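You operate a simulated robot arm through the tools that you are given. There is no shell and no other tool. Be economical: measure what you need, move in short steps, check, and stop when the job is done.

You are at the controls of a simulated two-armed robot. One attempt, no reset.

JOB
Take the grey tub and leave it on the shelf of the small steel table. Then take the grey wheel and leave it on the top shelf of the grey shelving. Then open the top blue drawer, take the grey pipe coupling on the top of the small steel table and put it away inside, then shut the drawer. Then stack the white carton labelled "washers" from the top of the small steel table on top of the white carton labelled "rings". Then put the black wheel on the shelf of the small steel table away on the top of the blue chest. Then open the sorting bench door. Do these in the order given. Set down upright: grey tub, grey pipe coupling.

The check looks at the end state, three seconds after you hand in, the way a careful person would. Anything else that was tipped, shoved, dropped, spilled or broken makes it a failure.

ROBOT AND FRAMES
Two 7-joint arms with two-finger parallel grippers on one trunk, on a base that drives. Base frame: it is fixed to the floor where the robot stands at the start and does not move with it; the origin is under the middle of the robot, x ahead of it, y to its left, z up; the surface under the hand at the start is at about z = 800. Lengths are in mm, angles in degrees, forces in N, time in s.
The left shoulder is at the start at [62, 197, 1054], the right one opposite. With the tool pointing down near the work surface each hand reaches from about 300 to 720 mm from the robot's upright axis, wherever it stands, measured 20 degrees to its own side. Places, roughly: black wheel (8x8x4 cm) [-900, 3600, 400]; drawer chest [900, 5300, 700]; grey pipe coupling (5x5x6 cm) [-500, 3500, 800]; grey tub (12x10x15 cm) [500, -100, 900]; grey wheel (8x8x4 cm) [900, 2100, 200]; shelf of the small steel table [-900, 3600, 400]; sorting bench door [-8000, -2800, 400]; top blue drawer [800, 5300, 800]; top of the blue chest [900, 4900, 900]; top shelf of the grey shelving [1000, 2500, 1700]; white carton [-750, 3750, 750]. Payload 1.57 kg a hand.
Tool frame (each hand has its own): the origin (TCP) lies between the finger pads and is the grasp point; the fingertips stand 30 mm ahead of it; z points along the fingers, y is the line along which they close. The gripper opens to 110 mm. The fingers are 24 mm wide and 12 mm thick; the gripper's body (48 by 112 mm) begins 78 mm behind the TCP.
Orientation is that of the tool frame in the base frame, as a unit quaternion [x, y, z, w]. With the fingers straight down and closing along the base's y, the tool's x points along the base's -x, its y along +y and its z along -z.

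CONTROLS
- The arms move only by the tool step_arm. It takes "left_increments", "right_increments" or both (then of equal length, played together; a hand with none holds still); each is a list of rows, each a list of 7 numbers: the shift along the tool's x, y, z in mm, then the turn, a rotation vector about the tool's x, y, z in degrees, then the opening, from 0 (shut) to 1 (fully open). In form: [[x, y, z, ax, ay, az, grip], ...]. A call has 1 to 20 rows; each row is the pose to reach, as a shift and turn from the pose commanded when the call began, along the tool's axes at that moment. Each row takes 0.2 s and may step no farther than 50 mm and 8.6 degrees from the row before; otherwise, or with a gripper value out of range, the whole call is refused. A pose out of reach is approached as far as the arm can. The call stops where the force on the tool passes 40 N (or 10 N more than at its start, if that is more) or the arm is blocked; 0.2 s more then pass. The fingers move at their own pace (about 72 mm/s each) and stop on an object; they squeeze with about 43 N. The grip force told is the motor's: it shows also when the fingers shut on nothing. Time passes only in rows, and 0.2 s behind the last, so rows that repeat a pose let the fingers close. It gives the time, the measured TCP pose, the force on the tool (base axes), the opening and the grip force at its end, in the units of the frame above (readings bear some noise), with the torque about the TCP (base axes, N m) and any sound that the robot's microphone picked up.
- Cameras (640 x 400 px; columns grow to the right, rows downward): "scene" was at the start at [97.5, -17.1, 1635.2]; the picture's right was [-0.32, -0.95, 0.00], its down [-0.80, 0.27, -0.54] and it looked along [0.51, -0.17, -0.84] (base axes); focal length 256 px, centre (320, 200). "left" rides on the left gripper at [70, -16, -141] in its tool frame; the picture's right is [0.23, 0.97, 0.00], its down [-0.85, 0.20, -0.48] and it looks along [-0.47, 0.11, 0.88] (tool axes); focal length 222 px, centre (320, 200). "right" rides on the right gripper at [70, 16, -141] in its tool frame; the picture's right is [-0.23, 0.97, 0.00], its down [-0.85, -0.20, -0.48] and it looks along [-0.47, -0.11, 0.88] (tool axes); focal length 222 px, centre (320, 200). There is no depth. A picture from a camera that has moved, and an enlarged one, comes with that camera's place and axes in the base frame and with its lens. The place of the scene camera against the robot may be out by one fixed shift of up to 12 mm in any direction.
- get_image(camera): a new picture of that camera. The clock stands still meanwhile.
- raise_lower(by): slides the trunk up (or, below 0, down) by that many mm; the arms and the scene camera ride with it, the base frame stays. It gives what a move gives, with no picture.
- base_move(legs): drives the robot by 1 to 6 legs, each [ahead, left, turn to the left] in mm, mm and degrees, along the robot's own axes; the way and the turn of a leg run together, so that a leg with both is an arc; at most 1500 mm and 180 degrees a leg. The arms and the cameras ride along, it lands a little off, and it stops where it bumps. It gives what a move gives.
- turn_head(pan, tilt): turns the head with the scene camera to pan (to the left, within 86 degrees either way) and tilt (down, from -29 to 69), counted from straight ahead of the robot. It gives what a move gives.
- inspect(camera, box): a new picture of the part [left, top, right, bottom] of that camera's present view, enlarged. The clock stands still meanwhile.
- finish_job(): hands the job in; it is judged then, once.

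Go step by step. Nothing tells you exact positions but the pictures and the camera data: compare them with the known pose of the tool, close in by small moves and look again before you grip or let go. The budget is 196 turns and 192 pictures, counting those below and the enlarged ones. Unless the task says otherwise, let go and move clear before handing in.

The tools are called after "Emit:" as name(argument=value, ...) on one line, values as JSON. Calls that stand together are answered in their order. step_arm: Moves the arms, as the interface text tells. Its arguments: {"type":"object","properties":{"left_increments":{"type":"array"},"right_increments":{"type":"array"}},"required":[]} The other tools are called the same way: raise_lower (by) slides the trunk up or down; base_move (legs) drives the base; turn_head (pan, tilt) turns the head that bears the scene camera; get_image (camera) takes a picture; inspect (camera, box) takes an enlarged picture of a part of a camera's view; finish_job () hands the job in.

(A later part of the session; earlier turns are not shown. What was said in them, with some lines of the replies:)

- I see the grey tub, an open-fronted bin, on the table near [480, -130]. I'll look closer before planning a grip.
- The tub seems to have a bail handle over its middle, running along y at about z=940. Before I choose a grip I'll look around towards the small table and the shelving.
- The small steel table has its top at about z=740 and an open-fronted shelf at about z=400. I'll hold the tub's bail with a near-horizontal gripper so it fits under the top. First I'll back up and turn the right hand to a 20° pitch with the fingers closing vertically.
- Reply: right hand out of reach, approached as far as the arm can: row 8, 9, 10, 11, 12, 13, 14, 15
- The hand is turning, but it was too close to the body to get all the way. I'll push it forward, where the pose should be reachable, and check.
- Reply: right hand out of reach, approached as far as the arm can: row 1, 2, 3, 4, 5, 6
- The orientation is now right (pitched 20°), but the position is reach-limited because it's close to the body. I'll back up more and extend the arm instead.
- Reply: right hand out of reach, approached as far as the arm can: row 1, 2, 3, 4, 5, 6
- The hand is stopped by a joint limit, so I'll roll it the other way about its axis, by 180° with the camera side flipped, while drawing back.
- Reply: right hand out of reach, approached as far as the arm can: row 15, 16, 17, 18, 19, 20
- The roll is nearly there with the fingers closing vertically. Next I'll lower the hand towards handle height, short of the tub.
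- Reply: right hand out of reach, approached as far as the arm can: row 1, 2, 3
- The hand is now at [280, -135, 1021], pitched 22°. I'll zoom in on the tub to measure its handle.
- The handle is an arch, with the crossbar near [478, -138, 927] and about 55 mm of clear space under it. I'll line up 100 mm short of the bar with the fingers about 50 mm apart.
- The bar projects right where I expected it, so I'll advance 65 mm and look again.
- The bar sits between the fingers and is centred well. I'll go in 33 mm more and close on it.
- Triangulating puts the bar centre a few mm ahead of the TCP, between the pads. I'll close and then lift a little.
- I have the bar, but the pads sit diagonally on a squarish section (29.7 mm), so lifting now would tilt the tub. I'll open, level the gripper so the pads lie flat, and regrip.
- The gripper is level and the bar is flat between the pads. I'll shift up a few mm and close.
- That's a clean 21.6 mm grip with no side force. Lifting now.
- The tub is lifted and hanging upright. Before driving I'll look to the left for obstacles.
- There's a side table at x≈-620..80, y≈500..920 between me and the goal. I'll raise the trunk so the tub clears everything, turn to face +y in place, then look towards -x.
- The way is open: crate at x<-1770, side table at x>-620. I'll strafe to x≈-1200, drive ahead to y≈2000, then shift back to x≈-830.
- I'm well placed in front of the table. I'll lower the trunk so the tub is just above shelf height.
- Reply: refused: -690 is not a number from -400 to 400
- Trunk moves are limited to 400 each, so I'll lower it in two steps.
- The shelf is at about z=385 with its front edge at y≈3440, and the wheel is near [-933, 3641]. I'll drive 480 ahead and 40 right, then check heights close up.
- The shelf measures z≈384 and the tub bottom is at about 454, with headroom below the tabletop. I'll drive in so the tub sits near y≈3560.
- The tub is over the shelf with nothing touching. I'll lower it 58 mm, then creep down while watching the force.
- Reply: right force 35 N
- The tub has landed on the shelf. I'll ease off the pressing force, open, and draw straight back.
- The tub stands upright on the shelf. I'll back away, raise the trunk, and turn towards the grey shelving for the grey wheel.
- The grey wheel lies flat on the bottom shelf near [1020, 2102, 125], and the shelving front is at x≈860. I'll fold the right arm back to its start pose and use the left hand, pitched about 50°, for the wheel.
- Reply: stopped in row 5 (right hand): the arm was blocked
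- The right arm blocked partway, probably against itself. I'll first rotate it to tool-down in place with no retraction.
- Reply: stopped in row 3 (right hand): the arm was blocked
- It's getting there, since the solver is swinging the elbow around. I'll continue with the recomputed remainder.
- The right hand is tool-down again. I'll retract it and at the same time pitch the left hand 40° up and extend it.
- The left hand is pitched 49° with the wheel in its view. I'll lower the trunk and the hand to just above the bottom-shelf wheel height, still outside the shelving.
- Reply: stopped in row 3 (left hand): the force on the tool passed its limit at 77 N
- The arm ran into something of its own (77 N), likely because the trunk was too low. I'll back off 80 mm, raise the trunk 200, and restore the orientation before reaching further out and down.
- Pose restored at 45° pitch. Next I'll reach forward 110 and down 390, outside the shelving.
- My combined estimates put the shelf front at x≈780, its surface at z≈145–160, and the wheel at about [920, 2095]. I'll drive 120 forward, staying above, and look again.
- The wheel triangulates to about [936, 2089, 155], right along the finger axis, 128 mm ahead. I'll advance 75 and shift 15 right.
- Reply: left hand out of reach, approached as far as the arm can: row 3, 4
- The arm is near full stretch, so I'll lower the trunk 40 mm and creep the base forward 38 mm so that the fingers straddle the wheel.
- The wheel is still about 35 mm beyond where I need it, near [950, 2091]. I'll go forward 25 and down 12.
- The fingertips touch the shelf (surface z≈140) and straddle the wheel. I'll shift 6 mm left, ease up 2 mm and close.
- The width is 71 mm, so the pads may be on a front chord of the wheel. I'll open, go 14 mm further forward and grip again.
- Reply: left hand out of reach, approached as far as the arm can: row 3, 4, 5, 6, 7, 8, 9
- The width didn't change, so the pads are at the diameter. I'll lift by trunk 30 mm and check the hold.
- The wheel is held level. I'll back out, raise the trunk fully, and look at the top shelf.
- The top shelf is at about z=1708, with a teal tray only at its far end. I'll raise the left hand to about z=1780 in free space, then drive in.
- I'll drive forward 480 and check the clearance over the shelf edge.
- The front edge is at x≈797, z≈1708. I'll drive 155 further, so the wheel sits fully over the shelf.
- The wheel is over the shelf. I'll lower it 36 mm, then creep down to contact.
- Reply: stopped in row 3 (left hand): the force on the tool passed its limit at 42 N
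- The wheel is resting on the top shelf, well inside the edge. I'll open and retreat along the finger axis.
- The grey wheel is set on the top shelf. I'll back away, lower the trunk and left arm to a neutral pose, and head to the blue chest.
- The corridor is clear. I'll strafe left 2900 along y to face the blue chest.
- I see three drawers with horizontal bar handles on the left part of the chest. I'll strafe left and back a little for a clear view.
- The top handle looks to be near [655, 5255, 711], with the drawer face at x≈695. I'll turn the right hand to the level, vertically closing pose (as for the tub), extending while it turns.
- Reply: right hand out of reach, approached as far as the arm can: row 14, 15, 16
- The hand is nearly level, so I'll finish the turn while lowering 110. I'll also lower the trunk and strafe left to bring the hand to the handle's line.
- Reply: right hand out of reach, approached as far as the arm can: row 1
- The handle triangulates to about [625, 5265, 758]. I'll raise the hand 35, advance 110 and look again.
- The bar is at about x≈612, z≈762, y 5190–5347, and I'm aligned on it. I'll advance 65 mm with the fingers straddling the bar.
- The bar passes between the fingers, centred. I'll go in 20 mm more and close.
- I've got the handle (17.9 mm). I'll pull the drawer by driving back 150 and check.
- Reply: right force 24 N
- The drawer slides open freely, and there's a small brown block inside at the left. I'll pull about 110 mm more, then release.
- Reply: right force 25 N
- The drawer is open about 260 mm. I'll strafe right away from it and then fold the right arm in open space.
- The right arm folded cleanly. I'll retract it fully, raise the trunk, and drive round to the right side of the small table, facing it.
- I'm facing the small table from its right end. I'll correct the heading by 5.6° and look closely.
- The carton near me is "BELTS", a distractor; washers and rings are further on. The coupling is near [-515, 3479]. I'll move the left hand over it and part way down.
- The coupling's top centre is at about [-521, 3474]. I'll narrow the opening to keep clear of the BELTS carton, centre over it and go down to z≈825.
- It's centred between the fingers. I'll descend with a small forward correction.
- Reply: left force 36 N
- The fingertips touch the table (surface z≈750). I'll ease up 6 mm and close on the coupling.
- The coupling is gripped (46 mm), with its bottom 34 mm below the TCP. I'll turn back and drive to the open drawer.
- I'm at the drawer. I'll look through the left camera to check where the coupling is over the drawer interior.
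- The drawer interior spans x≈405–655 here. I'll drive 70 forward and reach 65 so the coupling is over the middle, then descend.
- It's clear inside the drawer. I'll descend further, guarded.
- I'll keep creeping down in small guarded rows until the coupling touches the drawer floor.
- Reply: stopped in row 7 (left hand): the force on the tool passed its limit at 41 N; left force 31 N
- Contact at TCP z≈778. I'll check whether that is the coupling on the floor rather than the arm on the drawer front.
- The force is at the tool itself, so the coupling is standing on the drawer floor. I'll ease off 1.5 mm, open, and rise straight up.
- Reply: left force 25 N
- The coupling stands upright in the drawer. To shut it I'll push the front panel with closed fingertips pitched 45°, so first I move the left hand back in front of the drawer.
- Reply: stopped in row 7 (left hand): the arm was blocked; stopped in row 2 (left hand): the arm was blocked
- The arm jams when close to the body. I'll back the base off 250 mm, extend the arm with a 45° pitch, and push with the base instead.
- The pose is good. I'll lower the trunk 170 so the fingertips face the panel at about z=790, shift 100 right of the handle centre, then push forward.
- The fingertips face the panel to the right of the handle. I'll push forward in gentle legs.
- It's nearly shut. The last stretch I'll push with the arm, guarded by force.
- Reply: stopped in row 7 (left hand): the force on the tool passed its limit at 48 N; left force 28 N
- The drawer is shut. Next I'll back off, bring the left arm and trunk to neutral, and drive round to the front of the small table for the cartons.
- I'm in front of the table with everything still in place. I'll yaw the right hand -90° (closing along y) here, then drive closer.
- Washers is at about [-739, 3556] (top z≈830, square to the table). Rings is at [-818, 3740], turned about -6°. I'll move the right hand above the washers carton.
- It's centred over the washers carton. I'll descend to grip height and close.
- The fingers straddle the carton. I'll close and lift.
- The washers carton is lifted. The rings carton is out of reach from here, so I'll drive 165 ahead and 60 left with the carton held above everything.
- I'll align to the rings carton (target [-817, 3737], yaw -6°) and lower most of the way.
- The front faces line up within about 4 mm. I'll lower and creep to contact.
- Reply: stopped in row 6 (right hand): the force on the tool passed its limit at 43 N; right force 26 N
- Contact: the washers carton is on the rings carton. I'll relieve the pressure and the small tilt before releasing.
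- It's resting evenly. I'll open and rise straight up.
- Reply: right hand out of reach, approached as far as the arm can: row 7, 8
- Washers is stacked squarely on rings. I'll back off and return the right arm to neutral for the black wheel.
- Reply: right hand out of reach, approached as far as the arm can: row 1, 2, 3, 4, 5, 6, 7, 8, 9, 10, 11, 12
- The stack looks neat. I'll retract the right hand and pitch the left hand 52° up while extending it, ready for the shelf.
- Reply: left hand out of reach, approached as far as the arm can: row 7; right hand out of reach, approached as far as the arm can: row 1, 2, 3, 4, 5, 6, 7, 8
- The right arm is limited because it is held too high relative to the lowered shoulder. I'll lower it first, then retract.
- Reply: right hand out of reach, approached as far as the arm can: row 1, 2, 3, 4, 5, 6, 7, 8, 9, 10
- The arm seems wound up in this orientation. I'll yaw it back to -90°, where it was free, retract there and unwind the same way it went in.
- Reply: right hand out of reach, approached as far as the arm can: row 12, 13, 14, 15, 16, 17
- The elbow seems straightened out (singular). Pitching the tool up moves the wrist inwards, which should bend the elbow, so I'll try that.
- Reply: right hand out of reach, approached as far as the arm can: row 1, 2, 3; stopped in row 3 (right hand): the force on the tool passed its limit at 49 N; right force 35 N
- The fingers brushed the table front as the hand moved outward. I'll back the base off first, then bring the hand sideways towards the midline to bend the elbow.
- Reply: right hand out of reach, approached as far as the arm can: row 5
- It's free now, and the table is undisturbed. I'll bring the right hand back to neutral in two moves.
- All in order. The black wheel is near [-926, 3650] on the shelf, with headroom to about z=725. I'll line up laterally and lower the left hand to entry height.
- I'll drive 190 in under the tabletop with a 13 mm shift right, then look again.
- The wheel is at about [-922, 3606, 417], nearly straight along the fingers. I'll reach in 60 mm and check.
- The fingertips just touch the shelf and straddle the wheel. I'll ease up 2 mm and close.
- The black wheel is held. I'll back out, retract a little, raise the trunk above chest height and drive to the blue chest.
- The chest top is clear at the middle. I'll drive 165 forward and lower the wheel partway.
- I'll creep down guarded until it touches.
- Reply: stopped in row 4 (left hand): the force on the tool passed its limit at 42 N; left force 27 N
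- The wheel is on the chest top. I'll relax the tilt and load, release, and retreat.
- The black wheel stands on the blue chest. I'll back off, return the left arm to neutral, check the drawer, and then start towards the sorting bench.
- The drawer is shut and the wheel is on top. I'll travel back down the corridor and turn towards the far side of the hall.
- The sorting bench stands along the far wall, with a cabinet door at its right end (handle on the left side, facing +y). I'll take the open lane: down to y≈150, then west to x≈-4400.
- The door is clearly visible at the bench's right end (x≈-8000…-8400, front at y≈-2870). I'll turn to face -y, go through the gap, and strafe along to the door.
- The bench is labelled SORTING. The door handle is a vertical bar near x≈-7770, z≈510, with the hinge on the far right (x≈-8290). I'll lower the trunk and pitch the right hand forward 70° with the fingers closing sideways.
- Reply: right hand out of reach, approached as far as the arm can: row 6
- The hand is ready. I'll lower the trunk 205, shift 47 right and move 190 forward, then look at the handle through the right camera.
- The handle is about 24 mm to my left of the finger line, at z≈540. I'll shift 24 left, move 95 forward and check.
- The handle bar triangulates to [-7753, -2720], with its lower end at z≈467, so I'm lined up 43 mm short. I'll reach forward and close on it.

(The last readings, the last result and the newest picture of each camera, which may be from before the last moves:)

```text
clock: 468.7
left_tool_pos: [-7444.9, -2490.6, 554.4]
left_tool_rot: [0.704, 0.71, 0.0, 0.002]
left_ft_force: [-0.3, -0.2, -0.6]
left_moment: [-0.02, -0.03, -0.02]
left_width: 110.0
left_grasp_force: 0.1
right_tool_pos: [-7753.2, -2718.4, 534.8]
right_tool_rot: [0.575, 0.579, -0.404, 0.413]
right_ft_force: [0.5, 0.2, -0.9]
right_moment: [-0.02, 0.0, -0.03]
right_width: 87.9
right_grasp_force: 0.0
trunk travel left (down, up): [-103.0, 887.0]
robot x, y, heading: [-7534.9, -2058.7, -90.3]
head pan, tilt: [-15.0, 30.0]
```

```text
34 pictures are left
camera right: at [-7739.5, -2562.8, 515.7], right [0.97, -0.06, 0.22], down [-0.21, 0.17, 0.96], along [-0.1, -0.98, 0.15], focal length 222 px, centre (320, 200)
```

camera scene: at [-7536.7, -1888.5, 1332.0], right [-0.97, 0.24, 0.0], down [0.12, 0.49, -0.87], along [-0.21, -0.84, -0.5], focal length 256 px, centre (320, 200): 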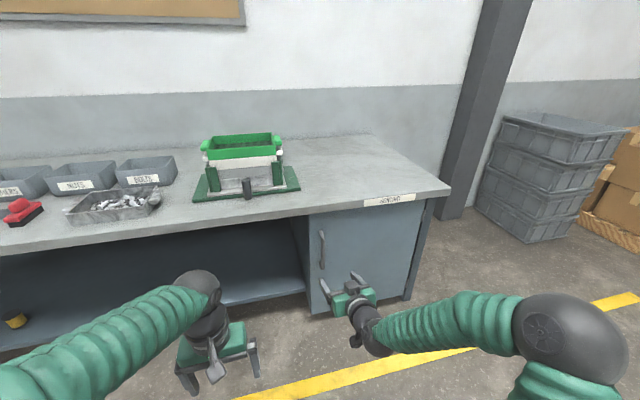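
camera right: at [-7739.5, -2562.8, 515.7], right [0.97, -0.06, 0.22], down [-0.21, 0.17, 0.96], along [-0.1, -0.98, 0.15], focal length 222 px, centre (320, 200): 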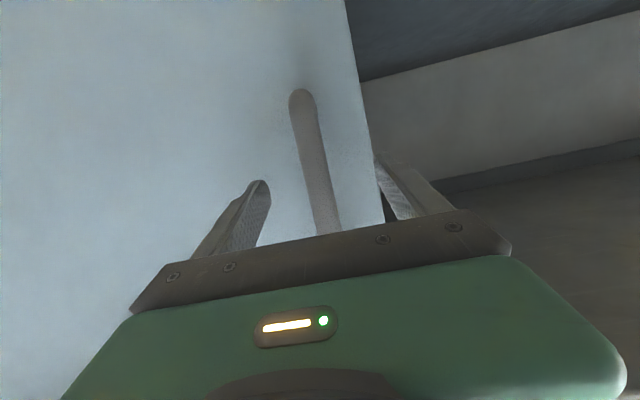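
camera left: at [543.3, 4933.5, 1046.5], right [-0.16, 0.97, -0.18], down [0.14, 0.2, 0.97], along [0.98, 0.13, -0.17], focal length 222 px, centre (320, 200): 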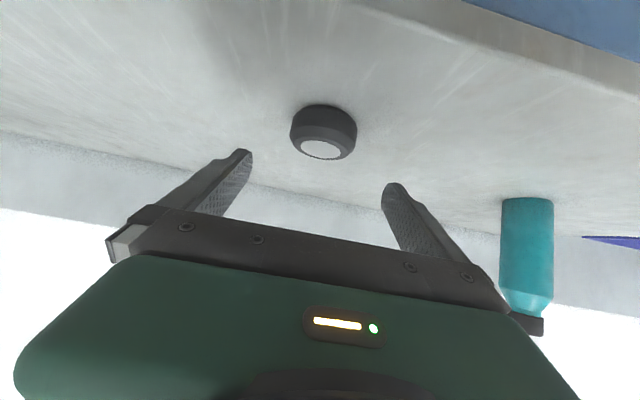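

Emit:
step_arm(right_increments=[[-2, 0, 5, 0, 0, 0, 0.5], [-2, 0, 5, 0, 0, 0, 0.2], [-2, 0, 5, 0, 0, 0, 0], [-2, 0, 5, 0, 0, 0, 0], [-2, 0, 5, 0, 0, 0, 0]])

Emit:
get_image(camera="right")

```text
clock: 469.9
left_tool_pos: [-7445.0, -2490.2, 553.5]
left_tool_rot: [0.704, 0.71, -0.002, 0.001]
left_ft_force: [1.6, 0.2, -0.3]
left_moment: [0.01, -0.02, 0.02]
left_width: 110.0
left_grasp_force: 0.0
right_tool_pos: [-7752.0, -2723.8, 535.4]
right_tool_rot: [0.574, 0.579, -0.405, 0.413]
right_ft_force: [6.3, 0.5, -1.2]
right_moment: [-0.2, 0.49, 0.01]
right_width: 17.9
right_grasp_force: 32.3
trunk travel left (down, up): [-103.0, 887.0]
robot x, y, heading: [-7538.8, -2058.4, -90.3]
head pan, tilt: [-15.0, 30.0]
```

```text
33 pictures are left
camera right: at [-7739.0, -2568.0, 516.9], right [0.97, -0.06, 0.22], down [-0.21, 0.17, 0.96], along [-0.1, -0.98, 0.15], focal length 222 px, centre (320, 200)
```

right: 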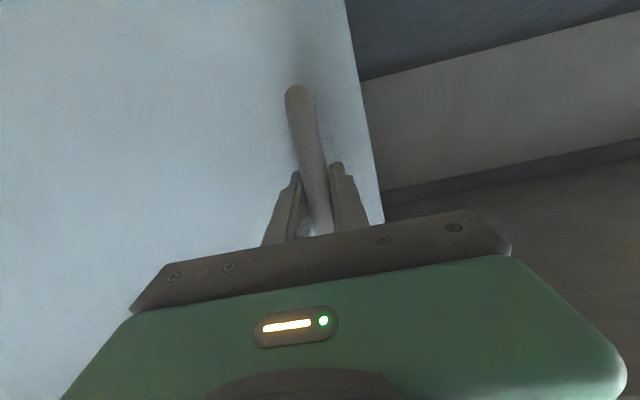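

The handle is gripped (17.9 mm). With the hinge at about [-8275, -2765], I'll swing the robot rigidly around the hinge, starting with a 6° test.

Emit:
base_move(legs=[[-77, -74, 6]])

Emit:
get_image(camera="scene")

```text
clock: 471.1
left_tool_pos: [-7478.3, -2404.7, 553.4]
left_tool_rot: [0.666, 0.746, -0.002, 0.001]
left_ft_force: [0.1, 0.2, -0.4]
left_moment: [-0.02, -0.06, 0.0]
left_width: 110.0
left_grasp_force: 0.0
right_tool_pos: [-7759.4, -2668.8, 535.4]
right_tool_rot: [0.543, 0.61, -0.382, 0.433]
right_ft_force: [20.1, 4.6, -2.0]
right_moment: [0.69, 0.87, -0.29]
right_width: 17.9
right_grasp_force: 32.9
trunk travel left (down, up): [-103.0, 887.0]
robot x, y, heading: [-7614.5, -1987.2, -84.6]
head pan, tilt: [-15.0, 30.0]
```

```text
32 pictures are left
camera scene: at [-7623.7, -2102.5, 1126.9], right [-0.99, 0.16, 0.0], down [0.08, 0.5, -0.87], along [-0.14, -0.85, -0.5], focal length 256 px, centre (320, 200)
```

scene: 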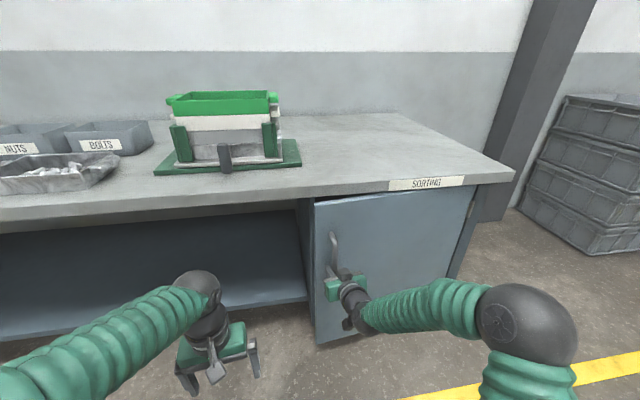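

The door is swinging with me as predicted. I'll continue in two 9° legs.

Emit:
base_move(legs=[[-115, -112, 9], [-115, -112, 9]])

Emit:
get_image(camera="scene")

```text
clock: 473.6
left_tool_pos: [-7632.1, -2176.5, 554.2]
left_tool_rot: [0.542, 0.84, -0.003, 0.002]
left_ft_force: [-0.4, -0.9, -0.2]
left_moment: [0.02, -0.04, -0.01]
left_width: 110.1
left_grasp_force: 0.1
right_tool_pos: [-7817.2, -2512.6, 536.9]
right_tool_rot: [0.44, 0.688, -0.309, 0.488]
right_ft_force: [22.8, 13.6, -6.9]
right_moment: [0.37, 1.05, -0.34]
right_width: 18.0
right_grasp_force: 32.4
trunk travel left (down, up): [-103.0, 887.0]
robot x, y, heading: [-7883.1, -1821.3, -66.4]
head pan, tilt: [-15.0, 30.0]
```

```text
31 pictures are left
camera scene: at [-7860.5, -1932.2, 1126.8], right [-0.99, -0.15, 0.0], down [-0.08, 0.5, -0.86], along [0.13, -0.86, -0.5], focal length 256 px, centre (320, 200)
```

scene: 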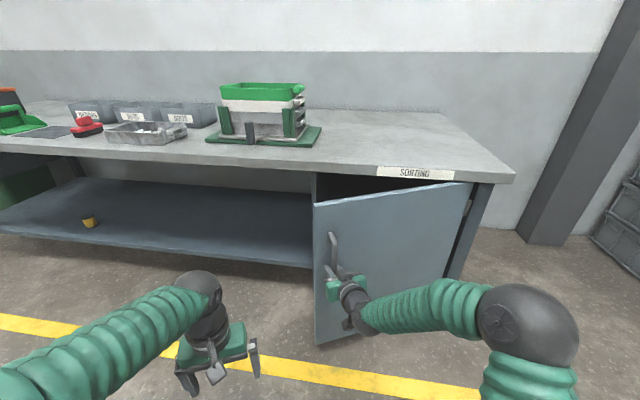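

It's at about 24° and swinging smoothly. I'll keep going with two more legs, with a small outward correction.

Emit:
base_move(legs=[[-116, -108, 9], [-116, -108, 9]])

Emit:
turn_head(pan=-15, tilt=28)

Emit:
get_image(camera="scene")

```text
clock: 476.3
left_tool_pos: [-7839.4, -2001.5, 555.6]
left_tool_rot: [0.409, 0.913, -0.003, 0.003]
left_ft_force: [0.2, 0.7, -1.1]
left_moment: [-0.01, 0.01, 0.01]
left_width: 110.2
left_grasp_force: 0.2
right_tool_pos: [-7923.2, -2383.1, 535.3]
right_tool_rot: [0.336, 0.744, -0.237, 0.527]
right_ft_force: [-4.3, -5.2, -10.2]
right_moment: [0.25, 0.24, -0.2]
right_width: 17.9
right_grasp_force: 32.6
trunk travel left (down, up): [-103.0, 887.0]
robot x, y, heading: [-8191.4, -1740.1, -49.0]
head pan, tilt: [-15.0, 30.0]
stopped in leg 2: the force on the tool passed its limit at 43 N (the readings are from after the stop); the commanded pose is now the measured one
```

```text
clock: 477.0
left_tool_pos: [-7839.1, -2001.7, 554.2]
left_tool_rot: [0.409, 0.912, -0.003, 0.002]
left_ft_force: [-0.3, 0.1, 0.6]
left_moment: [-0.04, -0.01, 0.01]
left_width: 110.3
left_grasp_force: 0.0
right_tool_pos: [-7921.5, -2382.8, 536.1]
right_tool_rot: [0.335, 0.744, -0.236, 0.527]
right_ft_force: [-6.8, -6.9, -13.8]
right_moment: [0.4, 0.7, -0.02]
right_width: 17.6
right_grasp_force: 32.3
trunk travel left (down, up): [-103.0, 887.0]
robot x, y, heading: [-8193.1, -1738.8, -49.0]
head pan, tilt: [-15.0, 28.0]
```

```text
30 pictures are left
camera scene: at [-8132.2, -1845.7, 1129.5], right [-0.9, -0.44, 0.0], down [-0.21, 0.43, -0.88], along [0.39, -0.79, -0.47], focal length 256 px, centre (320, 200)
```

scene: 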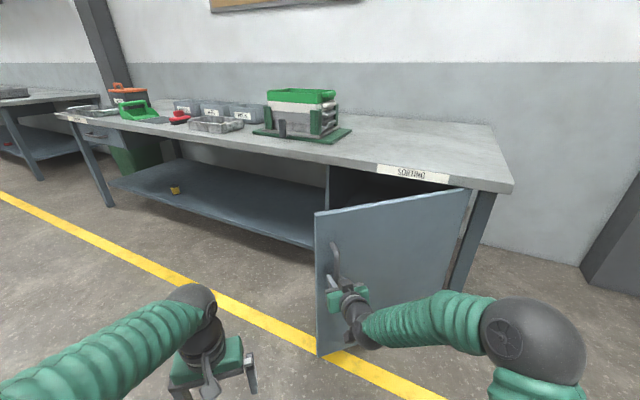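

The door is at about 43° and the force reset is benign. I'll continue with smaller 6° legs.

Emit:
base_move(legs=[[-77, -75, 6], [-77, -75, 6]])

Emit:
base_move(legs=[[-77, -75, 6], [-77, -75, 6]])

Emit:
get_image(camera="scene")

```text
clock: 478.5
left_tool_pos: [-7930.8, -1950.7, 556.7]
left_tool_rot: [0.351, 0.936, -0.005, 0.004]
left_ft_force: [0.1, -0.4, -0.3]
left_moment: [0.04, -0.03, -0.02]
left_width: 109.8
left_grasp_force: 0.1
right_tool_pos: [-7972.6, -2345.4, 537.0]
right_tool_rot: [0.298, 0.761, -0.209, 0.537]
right_ft_force: [3.3, 6.2, -11.4]
right_moment: [0.07, 0.9, -0.22]
right_width: 17.8
right_grasp_force: 32.8
trunk travel left (down, up): [-103.0, 887.0]
robot x, y, heading: [-8313.1, -1736.1, -42.3]
head pan, tilt: [-15.0, 28.0]
stopped in leg 2: the force on the tool passed its limit at 44 N (the readings are from after the stop); the commanded pose is now the measured one
```

```text
clock: 480.5
left_tool_pos: [-8108.9, -1896.5, 556.3]
left_tool_rot: [0.252, 0.968, -0.004, 0.004]
left_ft_force: [-1.7, 1.3, 0.3]
left_moment: [0.0, -0.05, 0.01]
left_width: 110.2
left_grasp_force: 0.0
right_tool_pos: [-8070.0, -2293.7, 537.3]
right_tool_rot: [0.218, 0.786, -0.153, 0.558]
right_ft_force: [-5.8, -14.5, -18.7]
right_moment: [-0.14, 0.68, -0.03]
right_width: 17.5
right_grasp_force: 32.8
trunk travel left (down, up): [-103.0, 887.0]
robot x, y, heading: [-8524.4, -1763.5, -30.3]
head pan, tilt: [-15.0, 28.0]
```

```text
29 pictures are left
camera scene: at [-8433.6, -1846.7, 1129.5], right [-0.71, -0.7, 0.0], down [-0.33, 0.34, -0.88], along [0.62, -0.62, -0.47], focal length 256 px, centre (320, 200)
```

scene: 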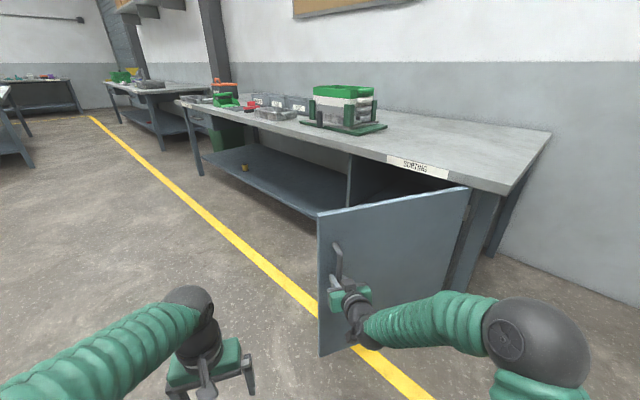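

The door is at about 62°. Two more pairs of legs should bring it close to 85°.

Emit:
base_move(legs=[[-77, -77, 6], [-77, -77, 6]])

Emit:
base_move(legs=[[-77, -77, 6], [-77, -77, 6]])

Emit:
get_image(camera="scene")

```text
clock: 482.0
left_tool_pos: [-8210.3, -1877.1, 558.7]
left_tool_rot: [0.194, 0.981, -0.008, 0.007]
left_ft_force: [-0.1, -0.5, 0.1]
left_moment: [0.02, -0.03, 0.03]
left_width: 110.1
left_grasp_force: 0.0
right_tool_pos: [-8131.8, -2275.1, 539.0]
right_tool_rot: [0.181, 0.798, -0.127, 0.561]
right_ft_force: [-0.1, 2.3, -14.2]
right_moment: [-0.01, 0.77, -0.16]
right_width: 18.0
right_grasp_force: 32.9
trunk travel left (down, up): [-103.0, 887.0]
robot x, y, heading: [-8636.8, -1801.6, -23.4]
head pan, tilt: [-15.0, 28.0]
stopped in leg 2: the force on the tool passed its limit at 45 N (the readings are from after the stop); the commanded pose is now the measured one
```

```text
clock: 483.6
left_tool_pos: [-8318.2, -1869.6, 559.5]
left_tool_rot: [0.129, 0.992, -0.008, 0.01]
left_ft_force: [-0.1, -0.3, 0.0]
left_moment: [0.06, 0.0, -0.01]
left_width: 110.1
left_grasp_force: 0.0
right_tool_pos: [-8194.8, -2264.1, 540.3]
right_tool_rot: [0.138, 0.806, -0.096, 0.567]
right_ft_force: [1.0, 10.2, -7.3]
right_moment: [-0.41, 0.97, -0.22]
right_width: 18.0
right_grasp_force: 32.9
trunk travel left (down, up): [-103.0, 887.0]
robot x, y, heading: [-8748.4, -1850.4, -16.3]
head pan, tilt: [-15.0, 28.0]
stopped in leg 2: the force on the tool passed its limit at 43 N (the readings are from after the stop); the commanded pose is now the measured one
```

```text
28 pictures are left
camera scene: at [-8642.7, -1903.5, 1130.2], right [-0.52, -0.85, 0.0], down [-0.4, 0.25, -0.88], along [0.75, -0.46, -0.47], focal length 256 px, centre (320, 200)
```

scene: 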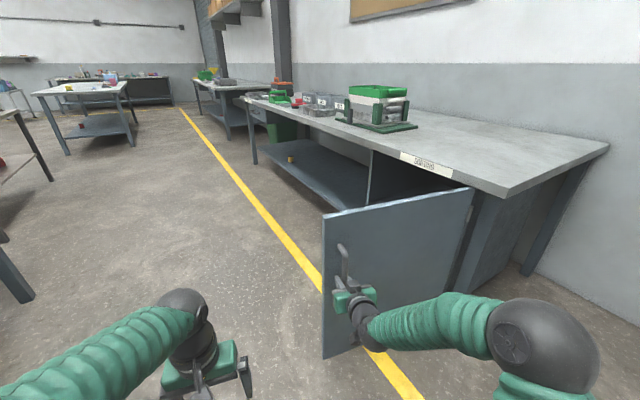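

Refitting the arc puts the hinge at x≈-8250, so the door is at about 80°. One last short swing, then I'll release.

Emit:
base_move(legs=[[-64, -64, 5], [-51, -51, 4]])

Emit:
step_arm(right_increments=[[0, 0, 0, 0, 0, 0, 0.3], [0, 0, 0, 0, 0, 0, 0.6], [0, 0, 0, 0, 0, 0, 0.8], [0, 0, 0, 0, 0, 0, 0.8]])

Emit:
get_image(camera="right")

Emit:
get_image(camera="scene")

```text
clock: 485.4
left_tool_pos: [-8458.1, -1889.4, 559.3]
left_tool_rot: [0.051, 0.999, -0.009, 0.009]
left_ft_force: [0.8, 0.8, 1.4]
left_moment: [0.05, -0.01, -0.01]
left_width: 110.1
left_grasp_force: 0.1
right_tool_pos: [-8272.4, -2261.4, 541.2]
right_tool_rot: [0.074, 0.814, -0.053, 0.574]
right_ft_force: [-1.4, 22.7, -14.6]
right_moment: [-0.46, 0.55, -0.3]
right_width: 18.0
right_grasp_force: 32.7
trunk travel left (down, up): [-103.0, 887.0]
robot x, y, heading: [-8886.5, -1939.2, -7.2]
head pan, tilt: [-15.0, 28.0]
```

```text
clock: 486.4
left_tool_pos: [-8459.1, -1890.1, 561.0]
left_tool_rot: [0.051, 0.999, -0.007, 0.011]
left_ft_force: [0.1, -0.4, 0.9]
left_moment: [0.03, 0.02, -0.01]
left_width: 109.8
left_grasp_force: 0.1
right_tool_pos: [-8273.3, -2260.8, 541.6]
right_tool_rot: [0.074, 0.813, -0.052, 0.575]
right_ft_force: [-0.6, -0.4, -0.3]
right_moment: [0.01, 0.0, -0.02]
right_width: 88.2
right_grasp_force: 0.1
trunk travel left (down, up): [-103.0, 887.0]
robot x, y, heading: [-8887.2, -1935.6, -7.5]
head pan, tilt: [-15.0, 28.0]
```

```text
27 pictures are left
camera right: at [-8425.9, -2217.6, 524.1], right [0.25, 0.94, 0.21], down [-0.2, -0.17, 0.97], along [0.95, -0.28, 0.15], focal length 222 px, centre (320, 200)
```

right: 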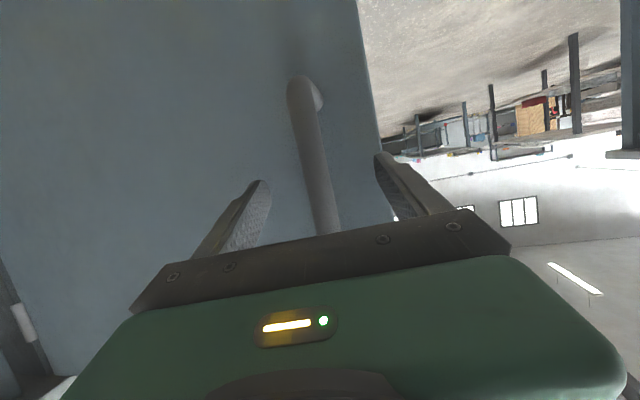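

```text
26 pictures are left
camera scene: at [-8772.1, -1973.5, 1130.1], right [-0.38, -0.93, 0.0], down [-0.44, 0.18, -0.88], along [0.82, -0.34, -0.47], focal length 256 px, centre (320, 200)
```

scene: 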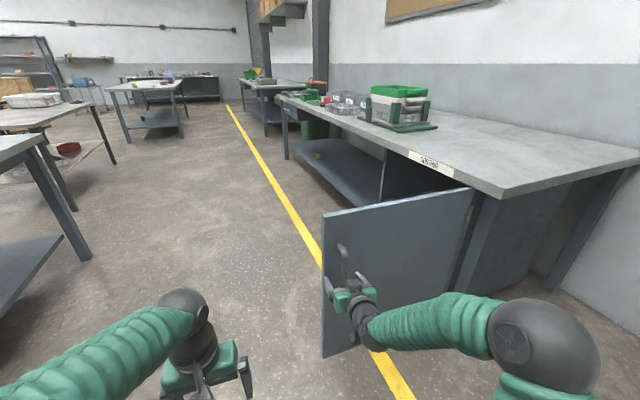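

The door stands open at about 88° and is released. I'll withdraw the hand straight back and move clear.

Emit:
step_arm(right_increments=[[8, 0, -20, 0, 0, 0, 0.8], [16, 0, -45, 0, 0, 0, 0.8], [25, 0, -75, 0, 0, 0, 0.8], [25, 0, -75, 0, 0, 0, 0.8]])

Emit:
base_move(legs=[[-120, 0, 0]])

Emit:
get_image(camera="scene")

```text
clock: 487.4
left_tool_pos: [-8459.0, -1889.8, 559.7]
left_tool_rot: [0.051, 0.999, -0.008, 0.01]
left_ft_force: [0.2, -0.3, -1.2]
left_moment: [0.0, 0.0, 0.01]
left_width: 109.9
left_grasp_force: 0.1
right_tool_pos: [-8351.6, -2245.6, 541.6]
right_tool_rot: [0.073, 0.813, -0.052, 0.576]
right_ft_force: [0.5, 0.2, -0.5]
right_moment: [0.01, 0.02, 0.01]
right_width: 87.9
right_grasp_force: 0.1
trunk travel left (down, up): [-103.0, 887.0]
robot x, y, heading: [-8888.4, -1936.1, -7.3]
head pan, tilt: [-15.0, 28.0]
```

```text
clock: 488.6
left_tool_pos: [-8580.9, -1876.5, 561.5]
left_tool_rot: [0.053, 0.998, -0.008, 0.011]
left_ft_force: [0.6, -0.7, 0.7]
left_moment: [-0.02, 0.01, -0.02]
left_width: 110.3
left_grasp_force: 0.1
right_tool_pos: [-8475.7, -2231.4, 542.7]
right_tool_rot: [0.076, 0.813, -0.053, 0.575]
right_ft_force: [-0.4, 0.3, 0.3]
right_moment: [0.01, 0.01, -0.01]
right_width: 87.8
right_grasp_force: 0.0
trunk travel left (down, up): [-103.0, 887.0]
robot x, y, heading: [-9012.3, -1922.5, -7.5]
head pan, tilt: [-15.0, 28.0]
```

```text
25 pictures are left
camera scene: at [-8895.2, -1957.7, 1130.2], right [-0.38, -0.92, 0.0], down [-0.43, 0.18, -0.88], along [0.81, -0.34, -0.47], focal length 256 px, centre (320, 200)
```

scene: 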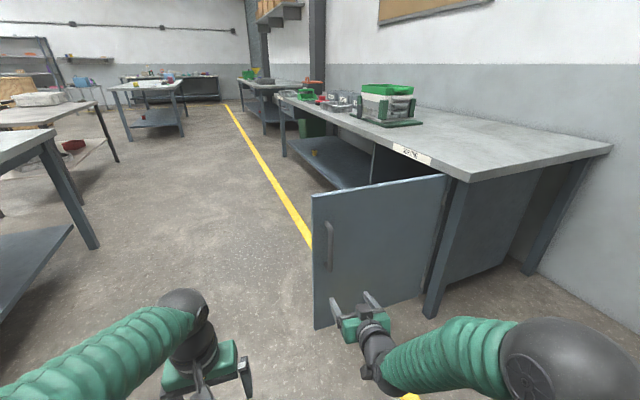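

The sorting bench door stands wide open and both hands are clear. All six jobs are done in order, so I'm handing in.

Emit:
finish_job()

```text
The job is handed in.
```

I did all six jobs in the order given and handed the job in; nothing was seen tipped, dropped or moved out of place.

- **Grey tub:** it stands upright on the shelf of the small steel table.
- **Grey wheel:** it is on the top shelf of the grey shelving.
- **Grey pipe coupling:** it stood upright inside the top blue drawer when I let go. I then pushed the drawer fully shut, so I could not see the coupling afterwards.
- **Cartons:** "washers" is stacked on "rings".
- **Black wheel:** it is on top of the blue chest.
- **Sorting bench door:** it is open to nearly 90 degrees, and both hands are clear of it.

While I was freeing the right arm, its fingers pressed the front edge of the small steel table at about 49 N. The pictures taken after that showed nothing on the table moved.
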